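You operate a simulated robot arm through the tools that you are given. There is no shell and no other tool. Be economical: measure what you need, move in short steps, check, and stop when the job is done.

Carry out the task below with a simulated robot arm. There is one attempt and no reset: what you move stays moved.

## Task
Fetch the brass nut and set it on the top of the trolley. Then fetch the blue cap from the top of the steel bench and set it on top of the yellow sign. Then fetch the small threaded pipe from the top of the steel bench and set it in the blue tote box. The order counts. Set down upright: small threaded pipe.

Only the result counts: the job must be done as asked and must still hold three seconds after the hand-in. Knocking over, shifting, dropping, spilling or breaking anything else fails it. Lids that push on must go on centred and level and be pressed home; caps that screw on are set level and turned clockwise until they are tight.

## Robot
A 6-joint arm with a two-finger parallel gripper on a trunk, on a base that drives. Base frame: it is fixed to the floor where the robot stands at the start and does not move with it; the origin is under the middle of the robot, x ahead of it, y to its left, z up; the surface under the hand at the start is at about z = 0.86. Lengths are in m, angles in degrees, forces in N, time in s.
Its first joint turns from -166.0 to 166.0 degrees. Places, roughly: blue cap (4x4x3 cm) [0.5, -0.7, 0.9]; top of the trolley (76x22 cm) [-1.12, -0.84, 0.84]; yellow sign [1, -1.25, 1]. Payload 3.91 kg.
Tool frame: the origin (TCP) lies between the finger pads and is the grasp point; the fingertips stand 0.03 m ahead of it; z points along the fingers, y is the line along which they close. Largest opening 0.11 m; finger width 0.02, thickness 0.01; the body of the gripper, 0.048 by 0.112 m, starts 0.055 m behind the TCP.
Orientation is that of the tool frame in the base frame, as a unit quaternion [x, y, z, w]. With the fingers straight down and closing along the base's y, the tool's x points along the base's -x, its y along +y and its z along -z.

## Interface
- The arm moves only by the tool drive_tool. Its argument "commands" is one flat list of numbers, 7 for each row, row after row: the closure, from 0 (fully open) to 1 (shut), then the shift along the base's x, y, z in mm, then the turn, a rotation vector about the base's x, y, z in degrees. In form: [claw, tx, ty, tz, rx, ry, rz, claw, tx, ty, tz, rx, ry, rz, ...]. A call has 1 to 8 rows; each row shifts and turns the commanded pose from where the row before left it. A row lasts 0.2 s, in which the tool goes at most 0.05 m and 8.6 degrees; a call with a longer step from one row to the next is refused whole, and so is a gripper value outside its range. A pose out of reach is approached as far as the arm can. The call stops where the force on the tool passes 40 N (or 10 N more than at its start, if that is more) or the arm is blocked; 0.2 s more then pass. Each finger travels about 0.108 m/s and halts on what it meets, pressing with about 36 N; the grip force reading is that of the motor and also rises with nothing between the fingers. The clock runs only during rows and for 0.2 s after the last one: add rows that do not move to give the fingers time. The reply holds the time, the measured pose of the TCP, the force on the tool along the base axes, the opening and the grip force, in the units named above and with some noise, with the torque about the TCP (base axes, N m) and any sound that the robot's microphone picked up, and new pictures: "show" is both (left out), scene, wrist or none.
- Cameras (640 x 400 px; columns grow to the right, rows downward): "scene" is now at [0.5021, -0.4642, 1.3211]; the picture's right is [0.00, -0.17, 0.99], its down [-0.78, 0.61, 0.11] and it looks along [-0.62, -0.77, -0.13] (base axes); focal length 214 px, centre (320, 200). "wrist" rides on the gripper at [0.072, 0.017, -0.103] in the tool frame; the picture's right is [-0.23, 0.97, 0.00], its down [-0.76, -0.18, -0.62] and it looks along [-0.61, -0.14, 0.78] (tool axes); focal length 222 px, centre (320, 200).
- base_move(legs): drives the robot by 1 to 6 legs, each [ahead, left, turn to the left] in m, m and degrees, along the robot's own axes; the way and the turn of a leg run together, so that a leg with both is an arc; at most 1.5 m and 180 degrees a leg. The arm and the cameras ride along, it lands a little off, and it stops where it bumps. It gives what a move gives, and a new picture of the scene camera.
- head_to(pan, tilt): turns the head with the scene camera to pan (to the left, within 80 degrees either way) and tilt (down, from -29 to 69), counted from straight ahead of the robot. It gives what a move gives, and a new picture of the scene camera.
- probe_pixels(camera, pixels): for up to 12 pixels [column, row] of the newest picture of that camera ("zoom" is the newest enlarged one), the place [x, y, z] in the base frame of the surface seen there, good to about 0.003 m, but the place of the scene camera against the robot may be out by one fixed shift of up to 0.018 m in any direction. No time passes.
- zoom(camera, box): a new picture of the part [left, top, right, bottom] of that camera's present view, enlarged. No time passes.
- hand_in(): hands the job in; it is judged then, once.

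Work in short steps. Measure before you move; look again where a grasp or a placing could have gone wrong, and mend it. You have 110 turns and 260 pictures in all, those below and enlarged ones among them. Open the gripper and draw the arm clear of the work before you hand the job in, unless the task says otherwise; then end with one line.

The tools are called after ">>>" as a command line: name --argument value ..., lists and objects as JSON in quotes. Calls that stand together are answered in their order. drive_tool: Moves the arm, as the interface text tells. Its arguments: {"type":"object","properties":{"commands":{"type":"array","items":{"type":"number"}},"show":{"type":"string","enum":["both","scene","wrist","none"]}},"required":["commands"]} The other tools are called the same way: base_move (legs) drives the base; head_to (pan, tilt) turns the head that bears the scene camera; probe_pixels (camera, pixels) gives the place of the surface under pixels of a picture; zoom (camera, box) takes an enlarged picture of a part of a camera's view; hand_in () hands the job in.

At the start:

```text
time: 0.0
tool_pos: [0.454, -0.3825, 1.1936]
orientation: [0.0, 1.0, 0.0, 0.0]
contact_force: [-0.7, 0.0, 0.2]
moment: [0.01, 0.03, 0.0]
opening: 0.1103
finger_force: 0.1
robot x, y, heading: [0.0016, -0.0016, -0.1]
head pan, tilt: [-80.2, 38.5]
```

scene: 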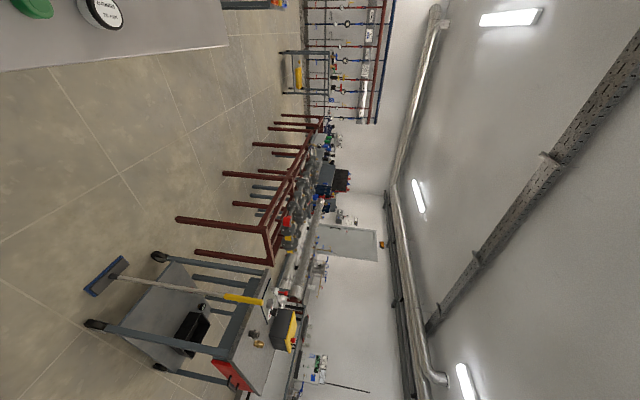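
wrist: 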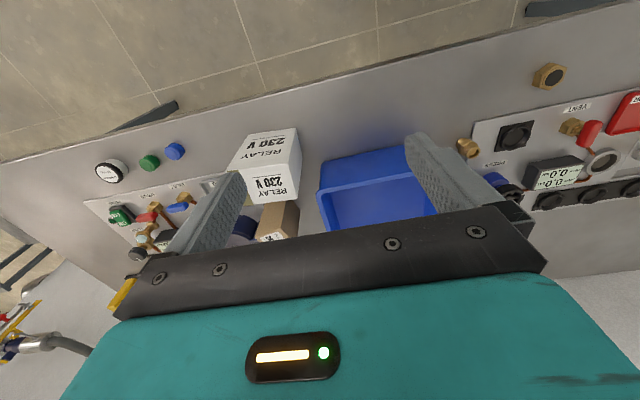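

I start by measuring what the wrist view shows: a brass hex part at (550,76), the blue tote at (375,190), blue buttons or caps near (174,151), and the boxes.

>>> probe_pixels --camera "wrist" --pixels '[[550, 76], [468, 148], [174, 151], [149, 162], [110, 172], [375, 200], [265, 160], [245, 228], [280, 220], [497, 185], [20, 345], [515, 135]]'

>>> zoom --camera "wrist" --box '[80, 120, 340, 280]'

>>> zoom --camera "wrist" --box '[420, 50, 640, 220]'

>>> zoom --camera "scene" --box '[200, 250, 360, 400]'

```text
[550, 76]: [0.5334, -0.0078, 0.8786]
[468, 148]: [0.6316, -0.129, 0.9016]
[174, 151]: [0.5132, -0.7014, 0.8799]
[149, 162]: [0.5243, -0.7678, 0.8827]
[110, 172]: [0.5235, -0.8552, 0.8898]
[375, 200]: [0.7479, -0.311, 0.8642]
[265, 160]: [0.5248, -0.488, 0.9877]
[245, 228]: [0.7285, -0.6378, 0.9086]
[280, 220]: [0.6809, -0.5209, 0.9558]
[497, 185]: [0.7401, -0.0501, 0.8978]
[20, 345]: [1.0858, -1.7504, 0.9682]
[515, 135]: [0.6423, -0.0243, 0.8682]
```

```text
2.46 times, centred on (210, 200) of wrist
```

zoom: 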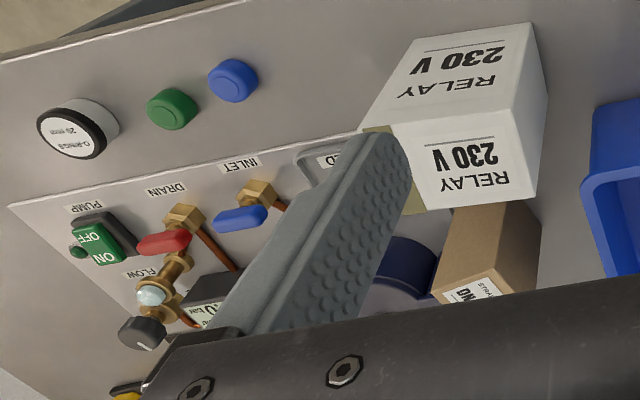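

```text
2.35 times, centred on (530, 135) of wrist
```

zoom: 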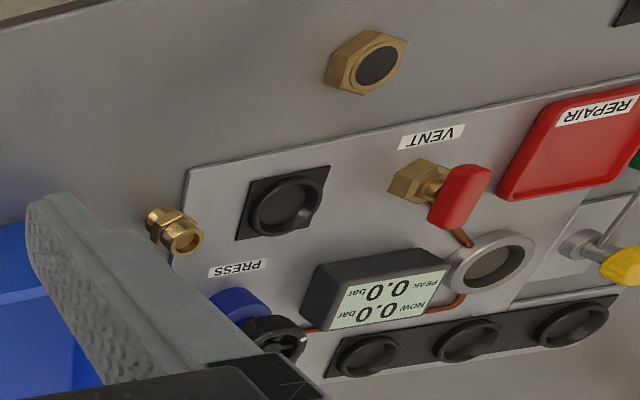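

```text
2.67 times, centred on (280, 325) of scene
```

zoom: 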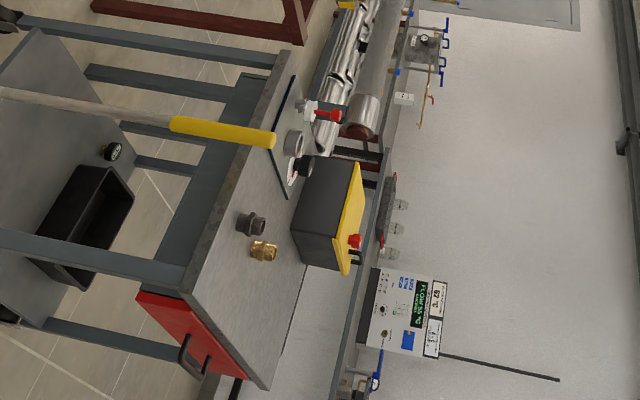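

The brass nut looks to be at (0.533, -0.008). I turn the head to view the bench and the surroundings and look for the small threaded pipe and the yellow sign.

>>> head_to --pan 0 --tilt 45

>>> head_to --pan -45 --tilt 35

>>> head_to --pan 50 --tilt 40

```text
time: 1.5
tool_pos: [0.4547, -0.3825, 1.1928]
orientation: [0.0, 1.0, 0.0, -0.001]
contact_force: [0.3, 0.0, -0.3]
moment: [-0.03, 0.01, 0.01]
opening: 0.1099
finger_force: 0.0
robot x, y, heading: [-0.0017, -0.0002, 0.2]
head pan, tilt: [0.0, 45.0]
```

scene: 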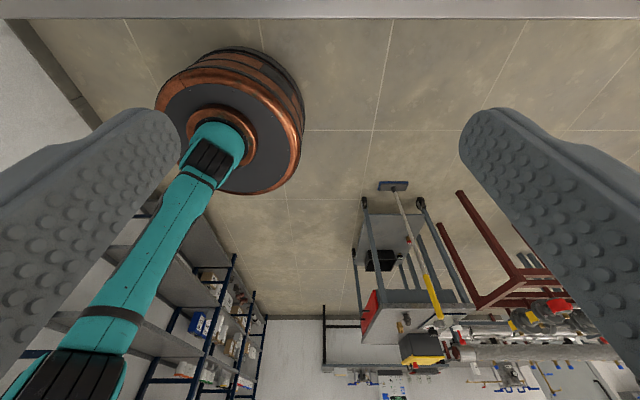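

```text
time: 2.6
tool_pos: [0.4536, -0.3813, 1.1945]
orientation: [0.0, 1.0, -0.001, -0.001]
contact_force: [0.8, 0.1, 0.2]
moment: [0.01, 0.01, 0.0]
opening: 0.1099
finger_force: 0.1
robot x, y, heading: [0.0023, -0.003, 0.1]
head pan, tilt: [-45.0, 35.0]
```

scene: 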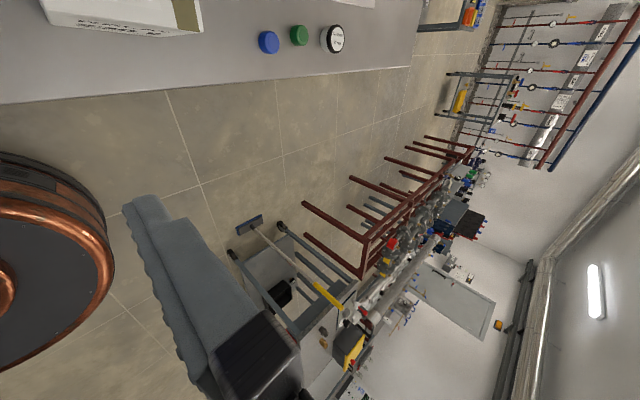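

```text
time: 4.4
tool_pos: [0.4528, -0.3808, 1.1933]
orientation: [0.0, 1.0, 0.001, -0.001]
contact_force: [0.2, 0.5, 1.1]
moment: [0.0, -0.02, -0.02]
opening: 0.1101
finger_force: 0.2
robot x, y, heading: [-0.0018, -0.0003, 0.1]
head pan, tilt: [50.0, 40.0]
```

scene: 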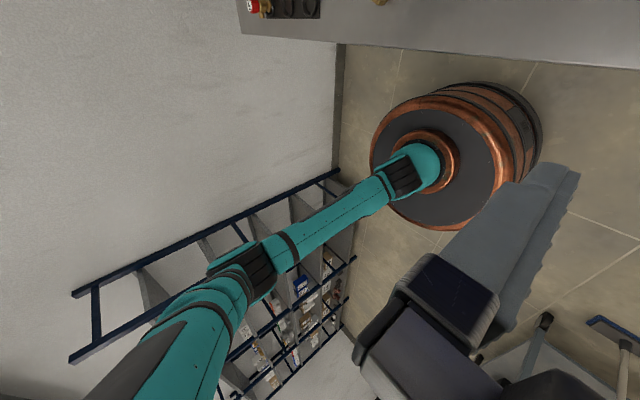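

The scene camera rides near the hand and looks backward, so the wrist camera is the one to survey the bench with. I move left along the bench for a closer look at the nut area.

>>> drive_tool --commands '[0, -10, 45, 0, 0, 0, 0, 0, -10, 45, 0, 0, 0, 0, 0, -10, 45, 0, 0, 0, 0, 0, -10, 45, 0, 0, 0, 0, 0, -10, 45, 0, 0, 0, 0, 0, -10, 45, 0, 0, 0, 0, 0, -10, 45, 0, 0, 0, 0, 0, 0, 0, 0, 0, 0, 0]' --show "wrist"

```text
time: 6.2
tool_pos: [0.3819, -0.0659, 1.1909]
orientation: [0.001, 1.0, 0.0, 0.0]
contact_force: [0.5, -0.2, -0.6]
moment: [0.04, 0.0, -0.01]
opening: 0.1101
finger_force: 0.0
robot x, y, heading: [-0.0008, 0.0033, 0.2]
head pan, tilt: [50.0, 40.0]
```

wrist: 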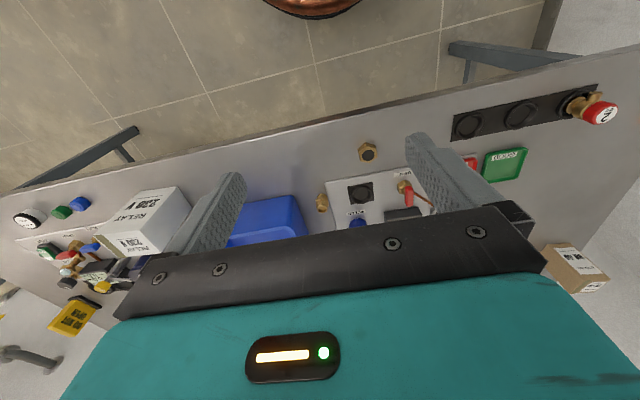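

The nut is now at (368,152) and a yellow sign shows at (75,317). I zoom on both and on the middle of the bench.

>>> zoom --camera "wrist" --box '[300, 130, 460, 230]'

>>> zoom --camera "wrist" --box '[0, 180, 200, 345]'

>>> probe_pixels --camera "wrist" --pixels '[[368, 148], [368, 160], [322, 203], [75, 317], [75, 298], [65, 330], [110, 329], [265, 200], [300, 235], [500, 160], [575, 265]]'

```text
4.00 times, centred on (380, 180) of wrist
```

zoom: 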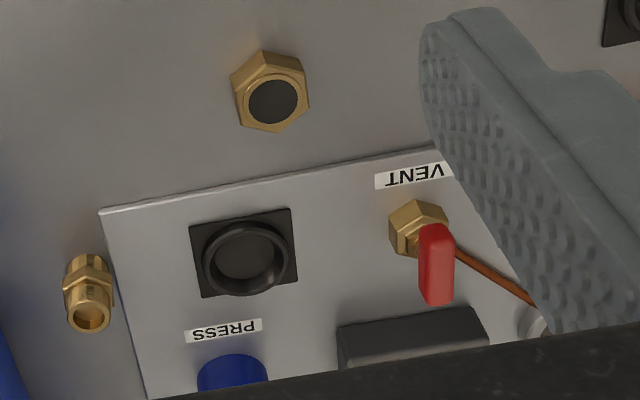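

```text
2.42 times, centred on (100, 262) of wrist
```

zoom: 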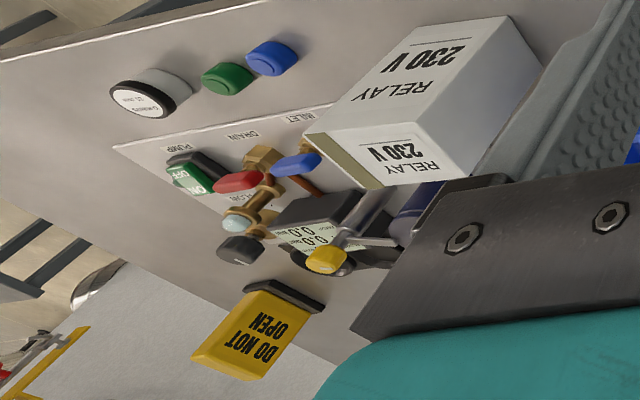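

```text
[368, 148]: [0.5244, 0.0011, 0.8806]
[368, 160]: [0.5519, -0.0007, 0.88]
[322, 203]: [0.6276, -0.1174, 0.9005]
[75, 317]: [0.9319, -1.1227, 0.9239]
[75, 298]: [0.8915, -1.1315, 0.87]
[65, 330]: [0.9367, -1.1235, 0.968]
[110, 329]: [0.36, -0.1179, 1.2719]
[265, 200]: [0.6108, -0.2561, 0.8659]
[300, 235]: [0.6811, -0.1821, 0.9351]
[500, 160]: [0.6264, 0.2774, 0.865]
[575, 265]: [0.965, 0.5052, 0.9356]
```

Brass nut at about (0.535, 0.0), axis vertical, top near 0.88. The threaded brass nipple stands at (0.63, -0.12). I descend toward the nut for a closer view.

>>> drive_tool --commands '[0, 24, 13, -34, 0, 0, 0, 0, 24, 13, -34, 0, 0, 0, 0, 24, 13, -34, 0, 0, 0, 0, 24, 13, -34, 0, 0, 0, 0, 24, 13, -34, 0, 0, 0, 0, 0, 0, 0, 0, 0, 0]' --show "wrist"

```text
time: 7.6
tool_pos: [0.503, -0.0011, 1.0203]
orientation: [0.0, 1.0, 0.0, -0.001]
contact_force: [0.0, -0.5, -0.2]
moment: [-0.02, 0.02, 0.02]
opening: 0.1102
finger_force: 0.2
robot x, y, heading: [0.0019, -0.0002, -0.1]
head pan, tilt: [50.0, 40.0]
```

wrist: 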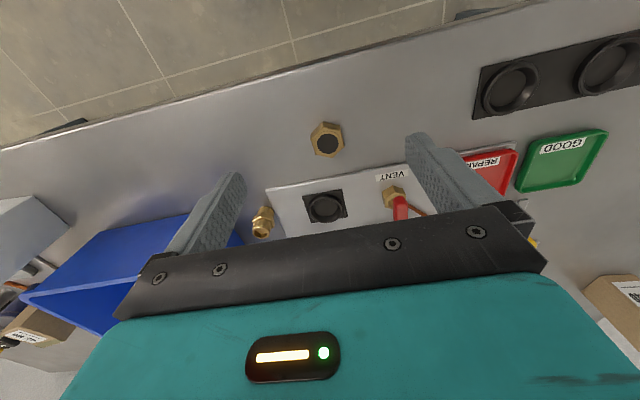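

The nut is at (327,140). I zoom in and probe its corners for its centre and flats.

>>> zoom --camera "wrist" --box '[287, 110, 367, 160]'

```text
8.00 times, centred on (327, 135) of wrist
```

zoom: 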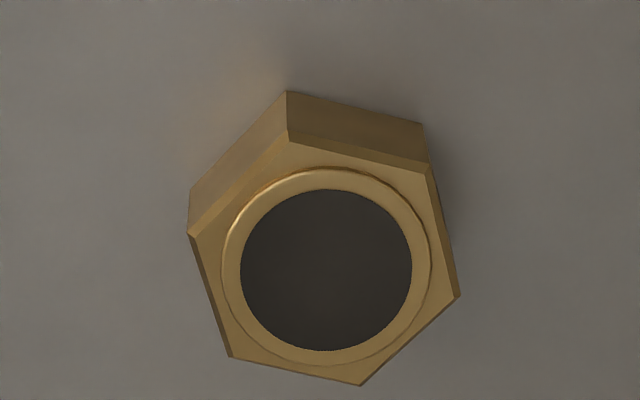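

>>> probe_pixels --camera "zoom" --pixels '[[292, 138], [426, 166], [455, 292], [360, 380], [232, 352], [194, 236], [327, 270], [230, 270], [425, 260], [325, 180], [120, 120]]'

```text
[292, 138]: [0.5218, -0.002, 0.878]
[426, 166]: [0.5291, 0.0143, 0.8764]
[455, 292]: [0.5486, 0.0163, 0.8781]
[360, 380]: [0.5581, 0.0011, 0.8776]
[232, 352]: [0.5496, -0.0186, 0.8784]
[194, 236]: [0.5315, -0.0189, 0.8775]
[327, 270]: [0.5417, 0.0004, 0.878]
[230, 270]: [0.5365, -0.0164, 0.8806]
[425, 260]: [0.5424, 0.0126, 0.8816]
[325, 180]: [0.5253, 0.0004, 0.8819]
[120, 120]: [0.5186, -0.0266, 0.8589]
```

The nut centre is (0.540, -0.001), the flats point about 4° off y, and it is 21 mm high. I align and lower with the fingers partly open, so they clear the neighbours.

>>> drive_tool --commands '[0.2, 37, 0, -20, 0, 0, 4, 0.2, 0, 0, -40, 0, 0, 0, 0.2, 0, 0, -40, 0, 0, 0, 0.2, 0, 0, -27, 0, 0, 0, 0.2, 0, 0, 0, 0, 0, 0]' --show "wrist"

```text
time: 8.8
tool_pos: [0.5417, -0.0006, 0.8983]
orientation: [-0.034, 0.999, 0.001, 0.0]
contact_force: [0.2, 0.0, 0.7]
moment: [-0.04, -0.01, 0.0]
opening: 0.0879
finger_force: 0.1
robot x, y, heading: [0.0013, 0.003, 0.1]
head pan, tilt: [50.0, 40.0]
```

wrist: 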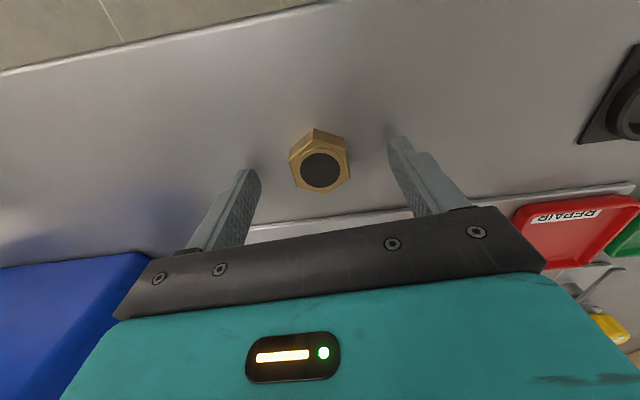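

The nut sits between the fingertips. I lower by 6 mm and close.

>>> drive_tool --commands '[0.2, 0, 0, -6, 0, 0, 0, 0.5, 0, 0, 0, 0, 0, 0, 0.8, 0, 0, 0, 0, 0, 0, 0.8, 0, 0, 0, 0, 0, 0, 0.8, 0, 0, 0, 0, 0, 0]' --show "wrist"

```text
time: 10.0
tool_pos: [0.5416, -0.0001, 0.8904]
orientation: [-0.035, 0.999, 0.0, 0.0]
contact_force: [0.5, 0.2, -0.1]
moment: [0.0, 0.03, -0.01]
opening: 0.0356
finger_force: 36.3
robot x, y, heading: [0.0003, -0.0029, -0.0]
head pan, tilt: [50.0, 40.0]
```

wrist: 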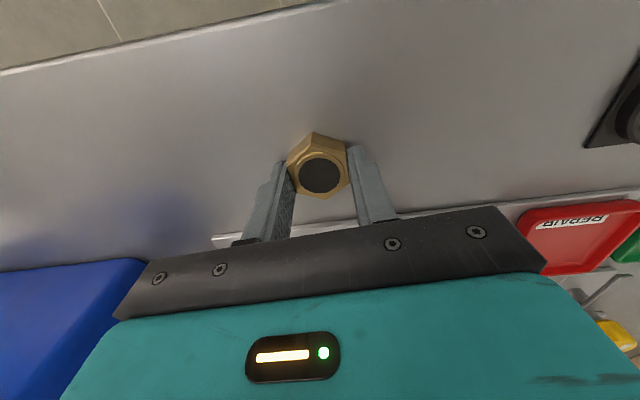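

The nut is gripped (opening 0.0356). I lift it well clear and draw back a little, then view the trolley.

>>> drive_tool --commands '[0.8, 0, 0, 40, 0, 0, 0, 0.8, -5, 0, 45, 0, 0, 0, 0.8, -10, 0, 45, 0, 0, 0, 0.8, -10, 0, 45, 0, 0, 0, 0.8, -15, 0, 45, 0, 0, 0, 0.8, -20, 0, 45, 0, 0, 0, 0.8, -30, 0, 35, 0, 0, 0, 0.8, 0, 0, 0, 0, 0, 0]' --show "wrist"

>>> head_to --pan -20 --tilt 20

```text
time: 11.8
tool_pos: [0.4483, -0.0032, 1.1906]
orientation: [-0.034, 0.999, 0.0, 0.001]
contact_force: [0.5, 0.3, -1.1]
moment: [-0.02, 0.01, 0.03]
opening: 0.0355
finger_force: 36.2
robot x, y, heading: [0.0014, 0.0013, -0.2]
head pan, tilt: [50.0, 40.0]
```

wrist: 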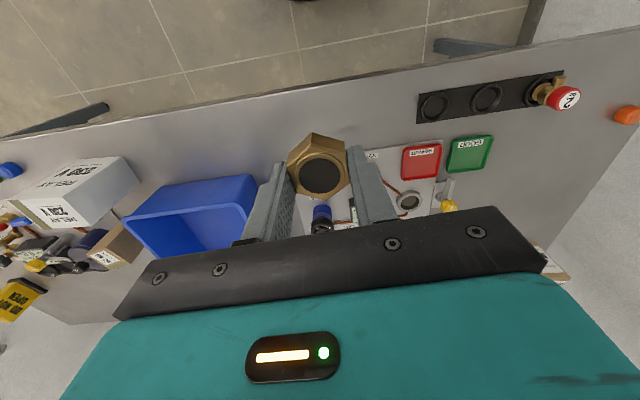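

```text
time: 13.2
tool_pos: [0.4482, -0.0037, 1.1908]
orientation: [-0.035, 0.999, 0.0, 0.0]
contact_force: [0.2, 0.3, -0.3]
moment: [0.02, -0.05, -0.01]
opening: 0.0352
finger_force: 36.2
robot x, y, heading: [-0.001, -0.0008, 0.1]
head pan, tilt: [-20.0, 20.0]
```

scene: 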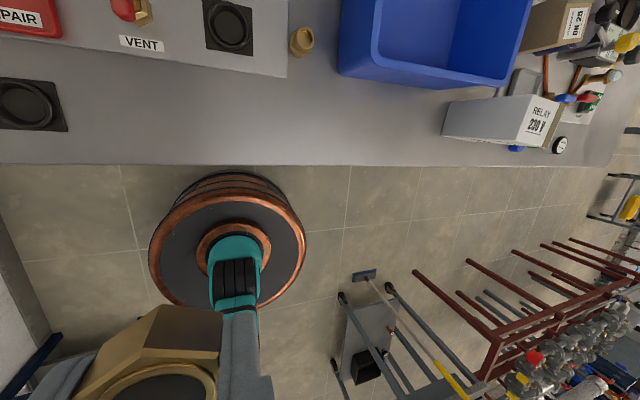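

The trolley is at the bottom of the view; a larger tilt brings the camera toward the horizon here. I tilt further.

>>> head_to --pan -30 --tilt 50

```text
time: 14.1
tool_pos: [0.449, -0.003, 1.1905]
orientation: [-0.035, 0.999, 0.0, 0.0]
contact_force: [0.2, 0.6, 0.4]
moment: [-0.01, -0.01, -0.01]
opening: 0.0353
finger_force: 36.4
robot x, y, heading: [0.0011, 0.0027, 0.1]
head pan, tilt: [-30.0, 50.0]
```

scene: 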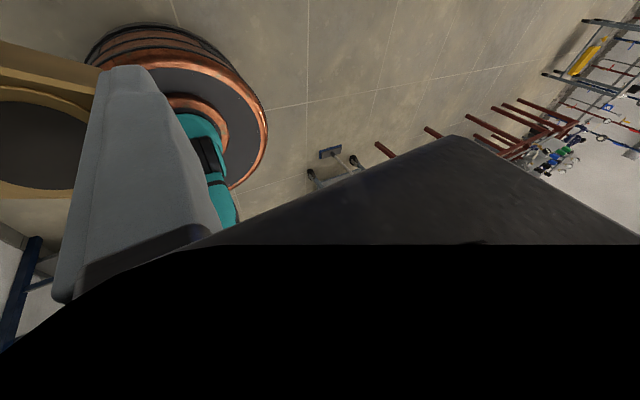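

The hand blocks that view, so I pan further.

>>> head_to --pan -75 --tilt 30

```text
time: 15.2
tool_pos: [0.4487, -0.0037, 1.1907]
orientation: [-0.035, 0.999, 0.0, 0.0]
contact_force: [0.3, 0.2, -0.7]
moment: [0.02, -0.03, -0.02]
opening: 0.0354
finger_force: 36.2
robot x, y, heading: [0.0023, 0.0003, 0.1]
head pan, tilt: [-75.0, 30.0]
```

scene: 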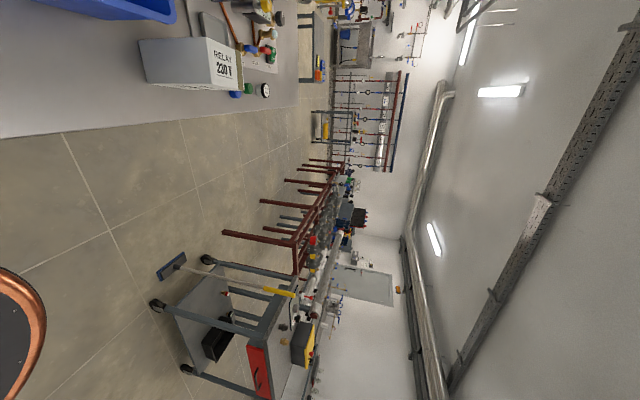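

The trolley is in view. I zoom in on it and probe its corners, casters, broom head and the red frame legs.

>>> probe_pixels --camera "scene" --pixels '[[207, 260], [156, 305], [186, 370], [170, 268], [295, 294], [225, 233], [264, 202], [290, 320], [268, 350], [282, 394], [160, 80], [60, 132]]'

>>> zoom --camera "scene" --box '[220, 270, 348, 400]'

```text
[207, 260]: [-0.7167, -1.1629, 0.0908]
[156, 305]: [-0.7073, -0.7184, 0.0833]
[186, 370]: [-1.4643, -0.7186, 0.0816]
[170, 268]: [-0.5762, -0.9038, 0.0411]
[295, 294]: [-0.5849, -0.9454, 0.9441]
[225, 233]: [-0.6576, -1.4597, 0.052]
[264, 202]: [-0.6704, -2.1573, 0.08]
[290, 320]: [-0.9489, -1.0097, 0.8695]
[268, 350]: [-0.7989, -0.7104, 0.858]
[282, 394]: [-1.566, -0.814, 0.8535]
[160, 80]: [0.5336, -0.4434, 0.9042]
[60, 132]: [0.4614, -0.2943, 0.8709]
```

```text
3.08 times, centred on (284, 335) of scene
```

zoom: 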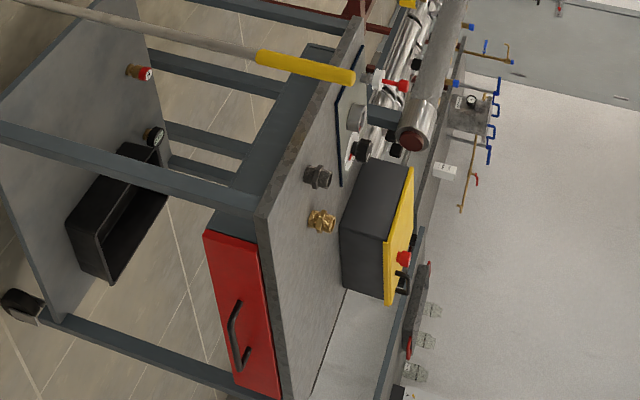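

The trolley top spans roughly x -1.5..-0.72 with its front edge at y≈-0.70; the broom leans at x≈-0.58. I turn to face it, then sidestep to x≈-1.2, staying at y≈0.

>>> base_move --legs '[[0, 0, -90], [0, -0.6, 0], [0, -0.6, 0]]'

```text
time: 25.4
tool_pos: [-1.1945, -0.4387, 1.1895]
orientation: [0.684, 0.73, 0.0, 0.0]
contact_force: [-0.4, -0.1, -1.6]
moment: [0.0, 0.01, -0.05]
opening: 0.0353
finger_force: 36.1
robot x, y, heading: [-1.1951, 0.008, -90.3]
head pan, tilt: [-75.0, 30.0]
```

scene: 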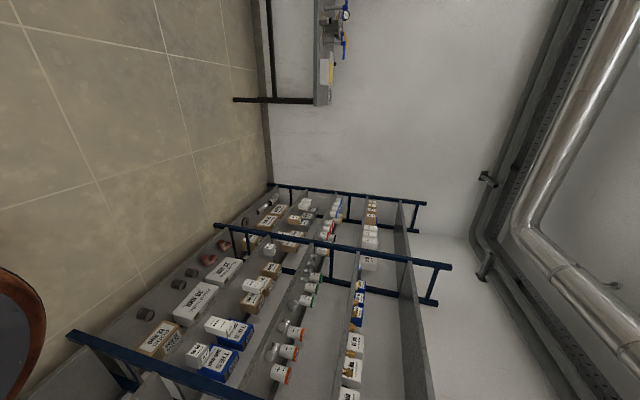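

Now I go ahead 0.18 m and look at the trolley top with the wrist camera.

>>> base_move --legs '[[0.18, 0, 0]]'

>>> drive_tool --commands '[0.8, 0, 0, 0, 0, 0, 0]' --show "wrist"

```text
time: 26.9
tool_pos: [-1.1987, -0.6207, 1.192]
orientation: [0.685, 0.729, 0.0, -0.001]
contact_force: [0.0, 0.6, -0.3]
moment: [-0.05, -0.04, 0.0]
opening: 0.0355
finger_force: 36.0
robot x, y, heading: [-1.1913, -0.1727, -90.4]
head pan, tilt: [-75.0, 30.0]
```

scene: 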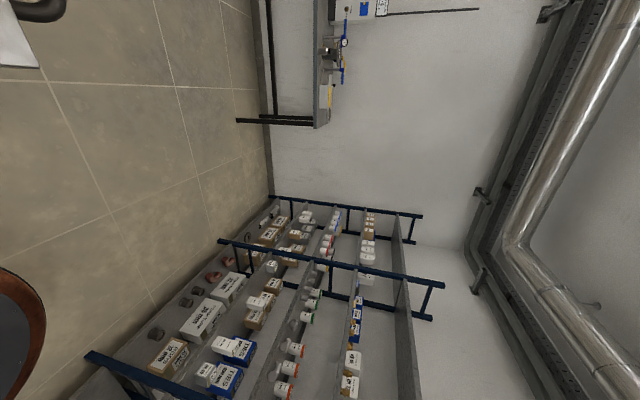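

```text
time: 27.3
tool_pos: [-1.1971, -0.6188, 1.1916]
orientation: [0.685, 0.729, 0.0, 0.0]
contact_force: [-0.9, -0.1, -0.1]
moment: [0.01, 0.02, -0.01]
opening: 0.0355
finger_force: 36.0
robot x, y, heading: [-1.1932, -0.1725, -90.6]
head pan, tilt: [-75.0, 30.0]
```

wrist: 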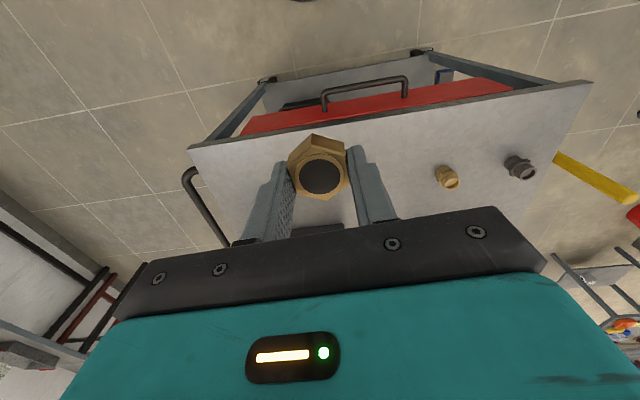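

The trolley top is visible under the nut, with two fittings to the right. I probe the free area and the edges.

>>> probe_pixels --camera "wrist" --pixels '[[195, 152], [585, 90], [400, 130], [445, 178], [515, 168], [240, 190], [320, 225], [400, 175], [245, 240], [380, 115], [470, 205], [345, 240]]'

```text
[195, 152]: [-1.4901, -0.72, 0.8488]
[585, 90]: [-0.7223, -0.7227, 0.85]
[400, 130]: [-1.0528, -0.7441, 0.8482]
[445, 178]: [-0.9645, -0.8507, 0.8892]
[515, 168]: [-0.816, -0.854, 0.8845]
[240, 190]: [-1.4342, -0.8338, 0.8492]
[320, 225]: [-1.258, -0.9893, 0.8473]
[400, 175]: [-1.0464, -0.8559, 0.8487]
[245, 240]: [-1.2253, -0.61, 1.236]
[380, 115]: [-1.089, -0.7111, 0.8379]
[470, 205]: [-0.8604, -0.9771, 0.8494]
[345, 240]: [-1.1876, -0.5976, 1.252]
```

I carry the nut to (-1.20, -0.83); the surface is at 0.849, so the TCP should end near 0.880. I stop at a hover first.

>>> drive_tool --commands '[0.8, 0, -30, -36, 0, 0, 0, 0.8, 0, -30, -36, 0, 0, 0, 0.8, 0, -30, -36, 0, 0, 0, 0.8, 0, -30, -36, 0, 0, 0, 0.8, 0, -30, -36, 0, 0, 0, 0.8, 0, -30, -36, 0, 0, 0, 0.8, 0, -30, -36, 0, 0, 0, 0.8, 0, 0, -40, 0, 0, 0]' --show "wrist"

```text
time: 29.1
tool_pos: [-1.2002, -0.8313, 0.8993]
orientation: [0.685, 0.729, -0.001, 0.0]
contact_force: [-0.5, 0.7, -0.8]
moment: [-0.04, 0.0, -0.01]
opening: 0.0355
finger_force: 35.8
robot x, y, heading: [-1.1932, -0.1757, -90.3]
head pan, tilt: [-75.0, 30.0]
```

wrist: 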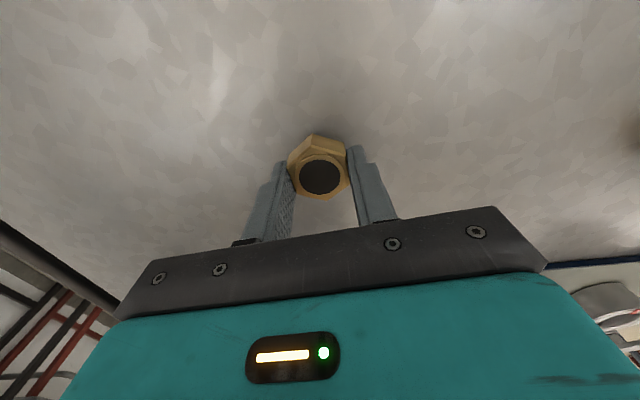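

I lower in small steps to contact.

>>> drive_tool --commands '[0.8, 0, 0, -10, 0, 0, 0, 0.8, 0, 0, -5, 0, 0, 0, 0.8, 0, 0, -2, 0, 0, 0, 0.8, 0, 0, 0, 0, 0, 0]' --show "none"

```text
time: 30.1
tool_pos: [-1.1971, -0.8299, 0.8814]
orientation: [0.685, 0.729, 0.0, 0.0]
contact_force: [0.0, -0.5, 0.4]
moment: [0.0, 0.03, 0.02]
opening: 0.0357
finger_force: 35.7
robot x, y, heading: [-1.1914, -0.1698, -90.4]
head pan, tilt: [-75.0, 30.0]
```

>>> drive_tool --commands '[0.8, 0, 0, -1.5, 0, 0, 0, 0.8, 0, 0, 0, 0, 0, 0, 0.6, 0, 0, 0, 0, 0, 0, 0.4, 0, 0, 0, 0, 0, 0, 0.4, 0, 0, 0, 0, 0, 0, 0.4, 0, 0, 30, 0, 0, 0, 0.4, 0, 0, 40, 0, 0, 0, 0.4, 0, 0, 0, 0, 0, 0]' --show "wrist"

```text
time: 31.9
tool_pos: [-1.1982, -0.8295, 0.9499]
orientation: [0.685, 0.729, 0.0, 0.0]
contact_force: [0.1, 0.6, -0.1]
moment: [-0.03, 0.01, 0.0]
opening: 0.0657
finger_force: 0.0
robot x, y, heading: [-1.1935, -0.1725, -90.3]
head pan, tilt: [-75.0, 30.0]
```

wrist: 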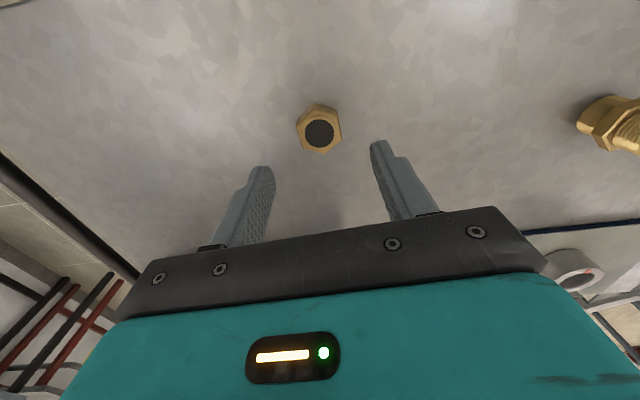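

The nut is down and standing flat. I lift, retract, and drive back to the bench near the cap.

>>> drive_tool --commands '[0.4, 0, 10, 45, 0, 0, 0, 0.4, 0, 30, 38, 0, 0, 0, 0.4, 0, 30, 38, 0, 0, 0, 0.4, 0, 30, 38, 0, 0, 0, 0.4, 0, 30, 38, 0, 0, 0, 0.4, 0, 30, 38, 0, 0, 0, 0.4, 0, 30, 30, 0, 0, 0, 0, 0, 30, 30, 0, 0, 0]' --show "none"

>>> base_move --legs '[[-0.18, 0, 0], [0, 0.6, 0], [0, 0.6, 0], [0, 0, 90], [0, -0.8, 0]]'

>>> drive_tool --commands '[0, 0, 0, 0, 0, 0, 0]' --show "wrist"

```text
time: 33.7
tool_pos: [-1.1985, -0.6072, 1.2443]
orientation: [0.685, 0.729, 0.0, -0.001]
contact_force: [-0.3, -0.6, -0.2]
moment: [0.04, 0.02, 0.01]
opening: 0.11
finger_force: 0.1
robot x, y, heading: [-1.1873, -0.1723, -90.5]
head pan, tilt: [-75.0, 30.0]
```

```text
time: 49.0
tool_pos: [0.4278, -0.818, 1.2437]
orientation: [-0.022, 1.0, 0.0, -0.001]
contact_force: [0.0, 0.0, 0.3]
moment: [0.02, 0.02, -0.04]
opening: 0.1098
finger_force: 0.0
robot x, y, heading: [-0.0086, -0.8049, -1.7]
head pan, tilt: [-75.0, 30.0]
```

scene: 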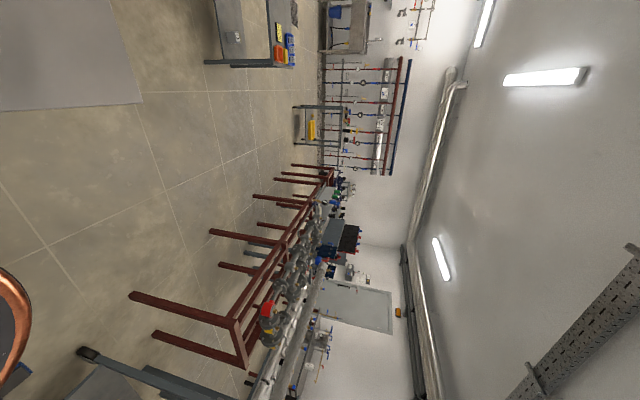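

```text
time: 49.4
tool_pos: [0.4273, -0.8177, 1.2442]
orientation: [-0.021, 1.0, 0.0, 0.0]
contact_force: [0.8, -0.5, 0.7]
moment: [-0.01, -0.01, 0.02]
opening: 0.11
finger_force: 0.1
robot x, y, heading: [-0.0106, -0.8088, -1.3]
head pan, tilt: [-75.0, 30.0]
```

wrist: 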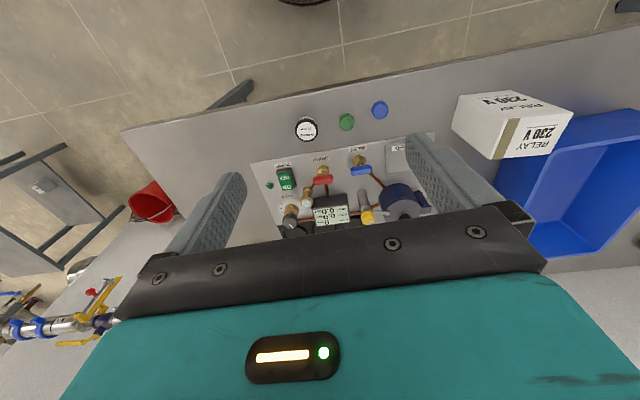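

The blue cap is at (379,110). I zoom to measure it.

>>> zoom --camera "wrist" --box '[349, 90, 413, 130]'

>>> probe_pixels --camera "wrist" --pixels '[[379, 110], [372, 108], [387, 108], [379, 104], [379, 117], [379, 125], [346, 121], [306, 130], [125, 135]]'

```text
10.00 times, centred on (381, 110) of wrist
```

zoom: 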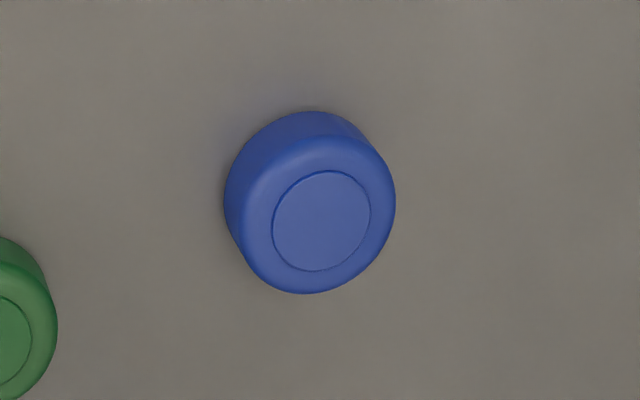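

```text
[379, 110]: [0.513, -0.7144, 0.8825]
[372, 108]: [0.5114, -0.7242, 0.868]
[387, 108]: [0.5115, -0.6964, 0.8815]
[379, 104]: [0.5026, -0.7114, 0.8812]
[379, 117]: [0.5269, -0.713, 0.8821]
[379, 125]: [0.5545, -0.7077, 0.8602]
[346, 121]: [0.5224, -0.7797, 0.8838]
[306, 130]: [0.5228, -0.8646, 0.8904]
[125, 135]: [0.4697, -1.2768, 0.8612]
```

The cap top is at about (0.516, -0.711, 0.882), with a green cap 7 cm away. Before grasping, I check the yellow sign by moving over toward it at height.

>>> drive_tool --commands '[0, 38, -30, 0, 0, 0, 0, 0, 38, -30, 0, 0, 0, 0, 0, 38, -30, 0, 0, 0, 0, 0, 38, -30, 0, 0, 0, 0, 0, 38, -30, 0, 0, 0, 0, 0, 38, -30, 0, 0, 0, 0, 0, 38, -30, 0, 0, 0, 0, 0, 38, -30, 0, 0, 0, 0]' --show "wrist"

```text
time: 51.1
tool_pos: [0.7311, -1.0558, 1.2436]
orientation: [-0.022, 1.0, 0.0, 0.001]
contact_force: [-0.9, 0.0, 1.1]
moment: [-0.07, -0.1, -0.01]
opening: 0.1103
finger_force: 0.1
robot x, y, heading: [-0.0083, -0.8059, -1.4]
head pan, tilt: [-75.0, 30.0]
```

wrist: 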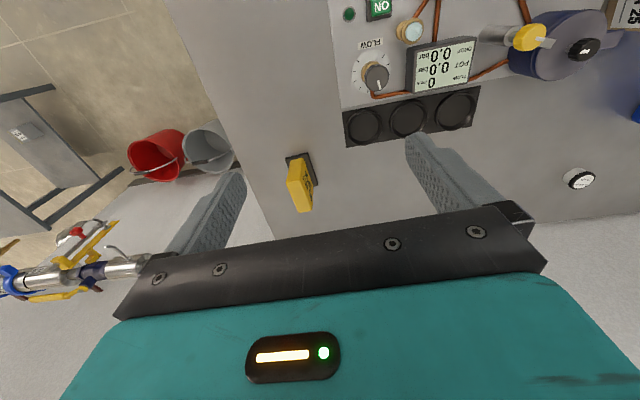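

The sign is seen from above at (300,185). I zoom and probe its top face.

>>> zoom --camera "wrist" --box '[260, 140, 350, 220]'

```text
5.00 times, centred on (305, 180) of wrist
```

zoom: 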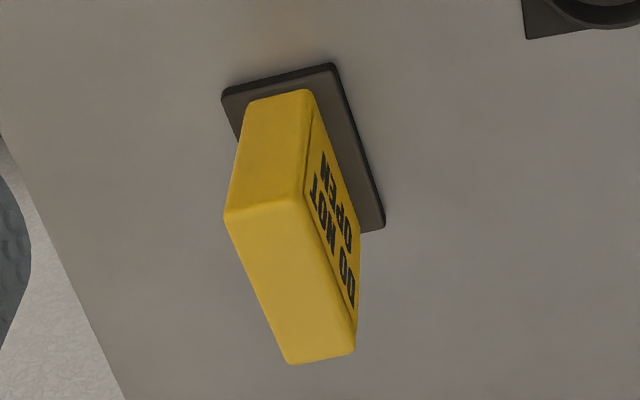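

>>> probe_pixels --camera "zoom" --pixels '[[235, 220], [300, 208], [290, 355], [350, 345], [293, 280], [228, 95], [335, 70], [380, 225], [310, 95], [262, 285], [330, 275]]'

```text
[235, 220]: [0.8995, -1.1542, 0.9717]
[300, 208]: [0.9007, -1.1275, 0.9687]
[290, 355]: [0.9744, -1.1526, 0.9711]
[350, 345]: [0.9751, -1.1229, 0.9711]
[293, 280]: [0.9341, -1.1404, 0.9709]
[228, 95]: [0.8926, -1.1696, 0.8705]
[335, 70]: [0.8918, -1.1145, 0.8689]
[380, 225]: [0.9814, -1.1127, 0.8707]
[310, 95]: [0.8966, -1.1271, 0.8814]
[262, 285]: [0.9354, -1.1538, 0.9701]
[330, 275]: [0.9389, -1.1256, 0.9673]
```

The sign's top face is x 0.898–0.976, y -1.155 to -1.123, z 0.971, centre (0.937, -1.139). I bring the base slightly nearer so that the sign is in reach, then check the cap again.

>>> base_move --legs '[[0.06, -0.14, 1.4]]'

>>> drive_tool --commands '[0, -35, 32, -10, 0, 0, 0, 0, -35, 32, -10, 0, 0, 0, 0, -35, 32, -10, 0, 0, 0, 0, -35, 32, -10, 0, 0, 0, 0, -35, 32, -10, 0, 0, 0, 0, -35, 32, -10, 0, 0, 0, 0, -35, 32, -10, 0, 0, 0, 0, -35, 32, -10, 0, 0, 0]' --show "none"

```text
time: 52.5
tool_pos: [0.7955, -1.1816, 1.2431]
orientation: [-0.033, 0.999, 0.0, -0.001]
contact_force: [-0.2, -0.4, 0.3]
moment: [-0.01, -0.01, 0.02]
opening: 0.1099
finger_force: 0.0
robot x, y, heading: [0.0488, -0.9448, -0.3]
head pan, tilt: [-75.0, 30.0]
```

scene: 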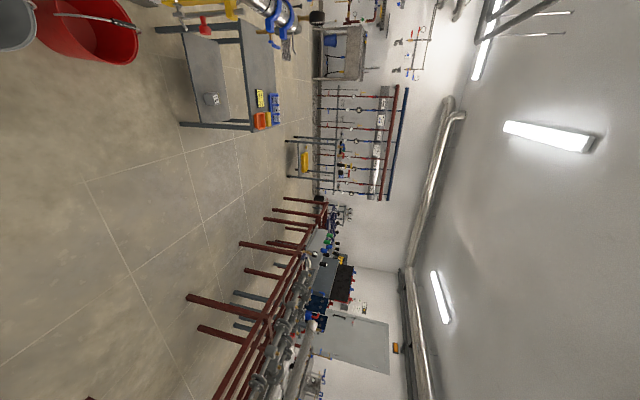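

```text
time: 54.3
tool_pos: [0.515, -0.9255, 1.1649]
orientation: [-0.032, 0.999, 0.0, 0.0]
contact_force: [0.9, -0.4, -0.6]
moment: [0.02, 0.07, -0.02]
opening: 0.11
finger_force: 0.1
robot x, y, heading: [0.0504, -0.9444, -0.3]
head pan, tilt: [-75.0, 30.0]
```

Now I move over the cap at z≈1.0 for a close look, squaring the tool.

>>> drive_tool --commands '[0, -2, 36, -27, 0, 0, -3.7, 0, -2, 36, -27, 0, 0, 0, 0, -2, 36, -27, 0, 0, 0, 0, -2, 36, -27, 0, 0, 0, 0, -2, 36, -27, 0, 0, 0, 0, 0, 36, -27, 0, 0, 0, 0.45, 0, 0, 0, 0, 0, 0, 0.45, 0, 0, 0, 0, 0, 0]' --show "wrist"

>>> zoom --camera "wrist" --box '[230, 80, 390, 180]'

```text
time: 56.1
tool_pos: [0.5024, -0.7101, 1.0013]
orientation: [-0.001, 1.0, 0.001, 0.0]
contact_force: [-0.9, 1.2, -0.3]
moment: [0.0, 0.03, 0.02]
opening: 0.0605
finger_force: 0.0
robot x, y, heading: [0.0508, -0.9468, -0.3]
head pan, tilt: [-75.0, 30.0]
```

wrist: 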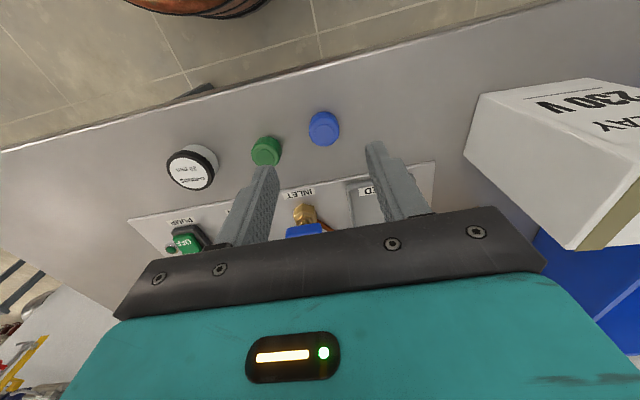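

```text
4.00 times, centred on (310, 130) of wrist
```

zoom: 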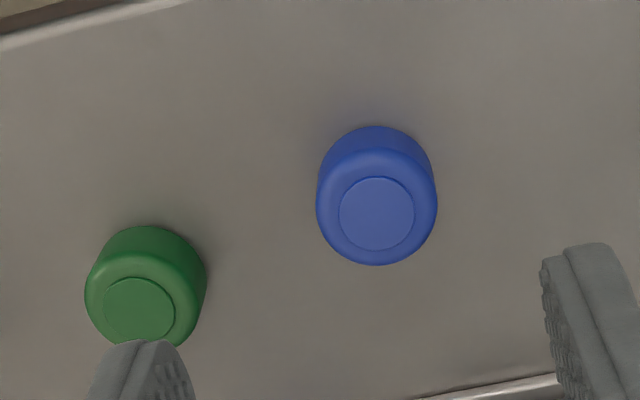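

>>> probe_pixels --camera "zoom" --pixels '[[376, 214], [340, 212], [413, 214], [376, 178], [376, 249], [325, 215], [430, 215], [376, 300], [139, 310], [105, 310], [174, 310], [376, 140]]'

```text
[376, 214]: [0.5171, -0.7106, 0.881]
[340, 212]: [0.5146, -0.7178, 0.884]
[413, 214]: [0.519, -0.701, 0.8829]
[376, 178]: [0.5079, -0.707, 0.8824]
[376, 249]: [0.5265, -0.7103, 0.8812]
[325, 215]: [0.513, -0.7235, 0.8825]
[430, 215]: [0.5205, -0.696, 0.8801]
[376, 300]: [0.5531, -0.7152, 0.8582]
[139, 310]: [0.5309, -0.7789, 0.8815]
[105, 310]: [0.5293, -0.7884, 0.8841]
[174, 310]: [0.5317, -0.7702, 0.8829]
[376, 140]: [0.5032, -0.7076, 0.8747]
```

The cap centre is (0.517, -0.710), z 0.859–0.882. I lower with the fingers at 0.06 opening, which clears the green cap, and stop with the tips about 3 mm above the bench.

>>> drive_tool --commands '[0.45, 14, 0, -30, 0, 0, 0, 0.45, 0, 0, -40, 0, 0, 0, 0.45, 0, 0, -38, 0, 0, 0, 0.45, 0, 0, 0, 0, 0, 0]' --show "wrist"

```text
time: 57.1
tool_pos: [0.5184, -0.7089, 0.8922]
orientation: [-0.001, 1.0, 0.0, 0.0]
contact_force: [0.1, -1.1, 0.9]
moment: [0.0, 0.01, -0.02]
opening: 0.0604
finger_force: 0.1
robot x, y, heading: [0.0516, -0.947, -0.4]
head pan, tilt: [-75.0, 30.0]
```

wrist: 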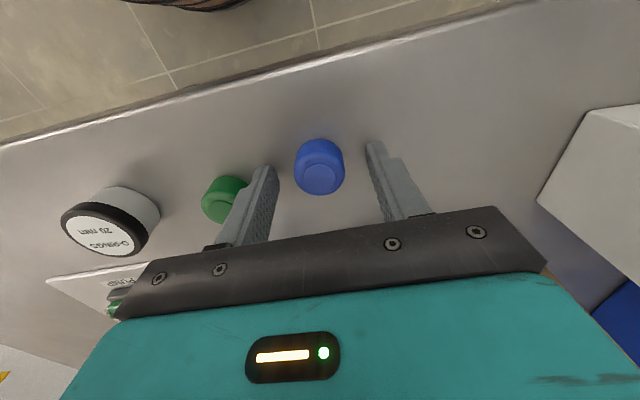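

The cap is centred between the fingers. I close and check.

>>> drive_tool --commands '[0.6, 0, 0, 0, 0, 0, 0, 0.8, 0, 0, 0, 0, 0, 0, 0.8, 0, 0, 0, 0, 0, 0, 0.8, 0, 0, 0, 0, 0, 0]' --show "wrist"

```text
time: 58.1
tool_pos: [0.518, -0.708, 0.8927]
orientation: [-0.001, 1.0, 0.0, 0.0]
contact_force: [0.5, -0.7, -0.6]
moment: [0.02, -0.03, -0.02]
opening: 0.0276
finger_force: 36.8
robot x, y, heading: [0.0491, -0.9443, -0.4]
head pan, tilt: [-75.0, 30.0]
```

wrist: 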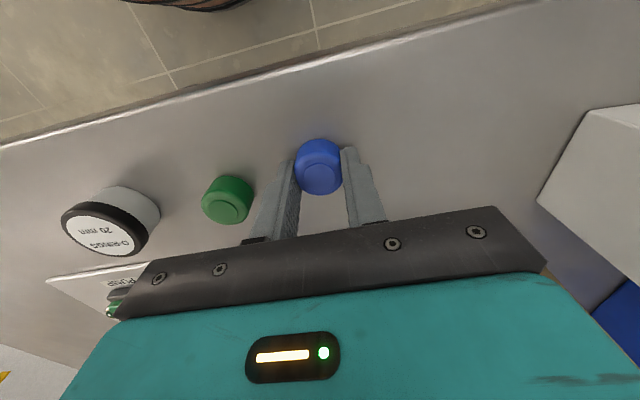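

Gripped (0.0276). I lift 230 mm, then travel over the panel toward the sign.

>>> drive_tool --commands '[0.8, 0, 0, 30, 0, 0, 0, 0.8, 0, 0, 45, 0, 0, 0, 0.8, 0, 0, 45, 0, 0, 0, 0.8, 0, 0, 45, 0, 0, 0, 0.8, 0, 0, 45, 0, 0, 0, 0.8, 10, -10, 20, 0, 0, 0, 0.8, 30, -31, 0, 0, 0, 0, 0.8, 30, -31, 0, 0, 0, 0]' --show "wrist"

>>> drive_tool --commands '[0.8, 31, -32, 0, 0, 0, 0, 0.8, 31, -32, 0, 0, 0, 0, 0.8, 31, -32, 0, 0, 0, 0, 0.8, 31, -32, 0, 0, 0, 0, 0.8, 31, -32, 0, 0, 0, 0, 0.8, 31, -32, 0, 0, 0, 0, 0.8, 31, -32, 0, 0, 0, 0, 0.8, 31, -32, 0, 0, 0, 0]' --show "wrist"

```text
time: 59.9
tool_pos: [0.5908, -0.7811, 1.1227]
orientation: [-0.001, 1.0, -0.001, -0.001]
contact_force: [0.3, -0.5, 0.3]
moment: [0.04, -0.01, 0.02]
opening: 0.0279
finger_force: 35.6
robot x, y, heading: [0.0518, -0.9453, -0.1]
head pan, tilt: [-75.0, 30.0]
```

wrist: 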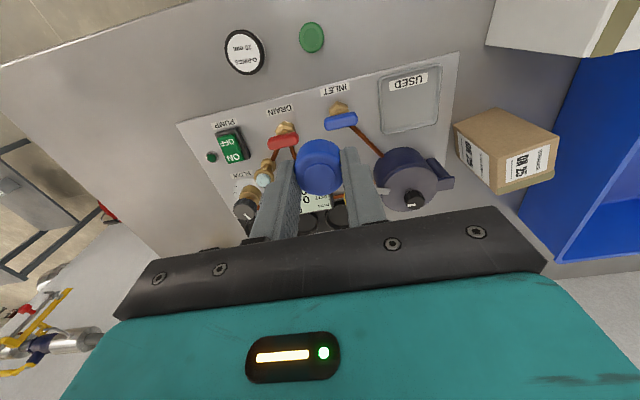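

```text
time: 61.7
tool_pos: [0.8368, -1.0373, 1.1231]
orientation: [-0.001, 1.0, 0.001, 0.001]
contact_force: [-1.8, 0.6, 1.0]
moment: [-0.04, -0.07, -0.01]
opening: 0.0277
finger_force: 36.1
robot x, y, heading: [0.0518, -0.946, -0.1]
head pan, tilt: [-75.0, 30.0]
```

wrist: 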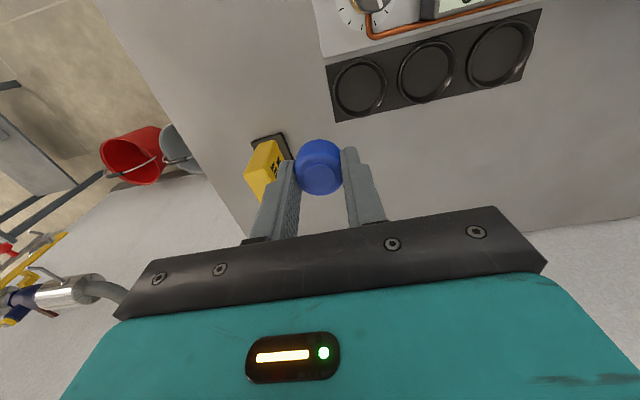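

Remaining shift: +100 mm in x, -102 mm in y. Then I descend to a hover above the sign.

>>> drive_tool --commands '[0.8, 25, -25.5, 0, 0, 0, 0, 0.8, 25, -25.5, 0, 0, 0, 0, 0.8, 25, -25.5, 0, 0, 0, 0, 0.8, 25, -25.5, 0, 0, 0, 0, 0.8, 0, 0, -40, 0, 0, 0, 0.8, 0, 0, -40, 0, 0, 0, 0.8, 0, 0, -12, 0, 0, 0, 0.8, 0, 0, 0, 0, 0, 0]' --show "wrist"

>>> zoom --camera "wrist" --box '[240, 100, 400, 220]'

```text
time: 63.5
tool_pos: [0.9366, -1.1389, 1.031]
orientation: [-0.001, 1.0, 0.0, 0.0]
contact_force: [0.1, 0.3, 0.5]
moment: [0.01, -0.01, -0.03]
opening: 0.0274
finger_force: 36.3
robot x, y, heading: [0.0503, -0.945, -0.2]
head pan, tilt: [-75.0, 30.0]
```

wrist: 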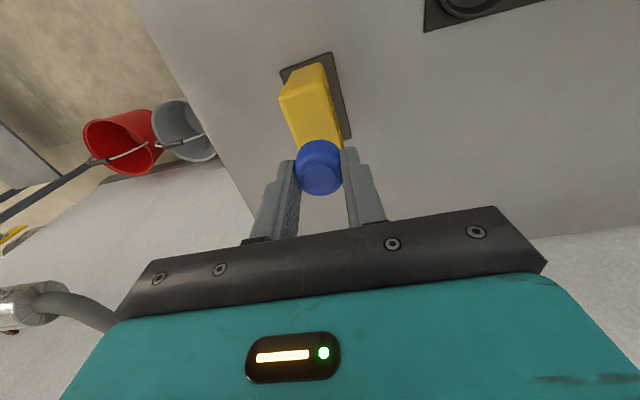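

```text
3.33 times, centred on (320, 160) of wrist
```

zoom: 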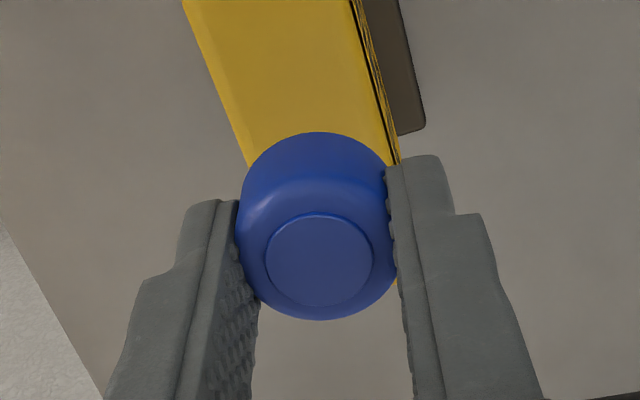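

The cap hovers over the sign. I check the sign's visible edges and the cap centre from this view.

>>> probe_pixels --camera "zoom" --pixels '[[320, 262], [245, 150], [378, 130], [312, 120], [195, 10], [350, 10], [392, 300], [394, 290]]'

>>> probe_pixels --camera "wrist" --pixels '[[285, 98], [323, 92], [303, 120], [320, 178]]'

```text
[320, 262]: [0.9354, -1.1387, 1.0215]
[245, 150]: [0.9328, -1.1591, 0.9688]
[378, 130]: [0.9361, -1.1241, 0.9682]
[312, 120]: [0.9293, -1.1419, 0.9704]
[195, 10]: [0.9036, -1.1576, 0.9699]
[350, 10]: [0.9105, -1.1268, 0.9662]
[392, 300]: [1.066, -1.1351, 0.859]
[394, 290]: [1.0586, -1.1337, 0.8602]
```

```text
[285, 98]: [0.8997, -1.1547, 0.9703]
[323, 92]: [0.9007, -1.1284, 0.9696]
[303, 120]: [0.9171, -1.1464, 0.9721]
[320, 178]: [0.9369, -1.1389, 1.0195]
```

The sign centre is y≈-1.141, so I shift 2 mm and lower: 24 mm, then small steps to touch.

>>> drive_tool --commands '[0.8, 0, -2, -15, 0, 0, 0, 0.8, 0, 0, -8, 0, 0, 0, 0.8, 0, 0, -1.5, 0, 0, 0, 0.8, 0, 0, 0, 0, 0, 0]' --show "wrist"

```text
time: 64.5
tool_pos: [0.9381, -1.1408, 1.0077]
orientation: [-0.001, 1.0, 0.001, -0.001]
contact_force: [-0.1, 0.4, -0.3]
moment: [-0.01, 0.01, 0.04]
opening: 0.0279
finger_force: 36.6
robot x, y, heading: [0.0483, -0.9441, -0.4]
head pan, tilt: [-75.0, 30.0]
```

wrist: 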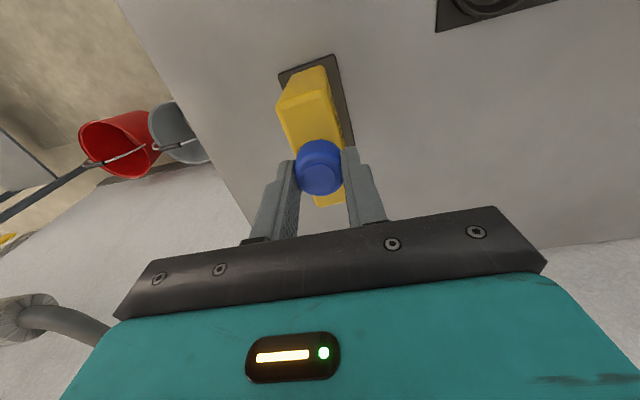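

>>> drive_tool --commands '[0.8, 0, 0, -1, 0, 0, 0, 0.8, 0, 0, -1, 0, 0, 0, 0.8, 0, 0, 0, 0, 0, 0]' --show "none"

```text
time: 65.3
tool_pos: [0.9384, -1.141, 1.004]
orientation: [-0.001, 1.0, 0.0, -0.001]
contact_force: [0.3, -0.2, 0.1]
moment: [0.01, -0.02, 0.02]
opening: 0.0293
finger_force: 36.0
robot x, y, heading: [0.0518, -0.943, -0.1]
head pan, tilt: [-75.0, 30.0]
```

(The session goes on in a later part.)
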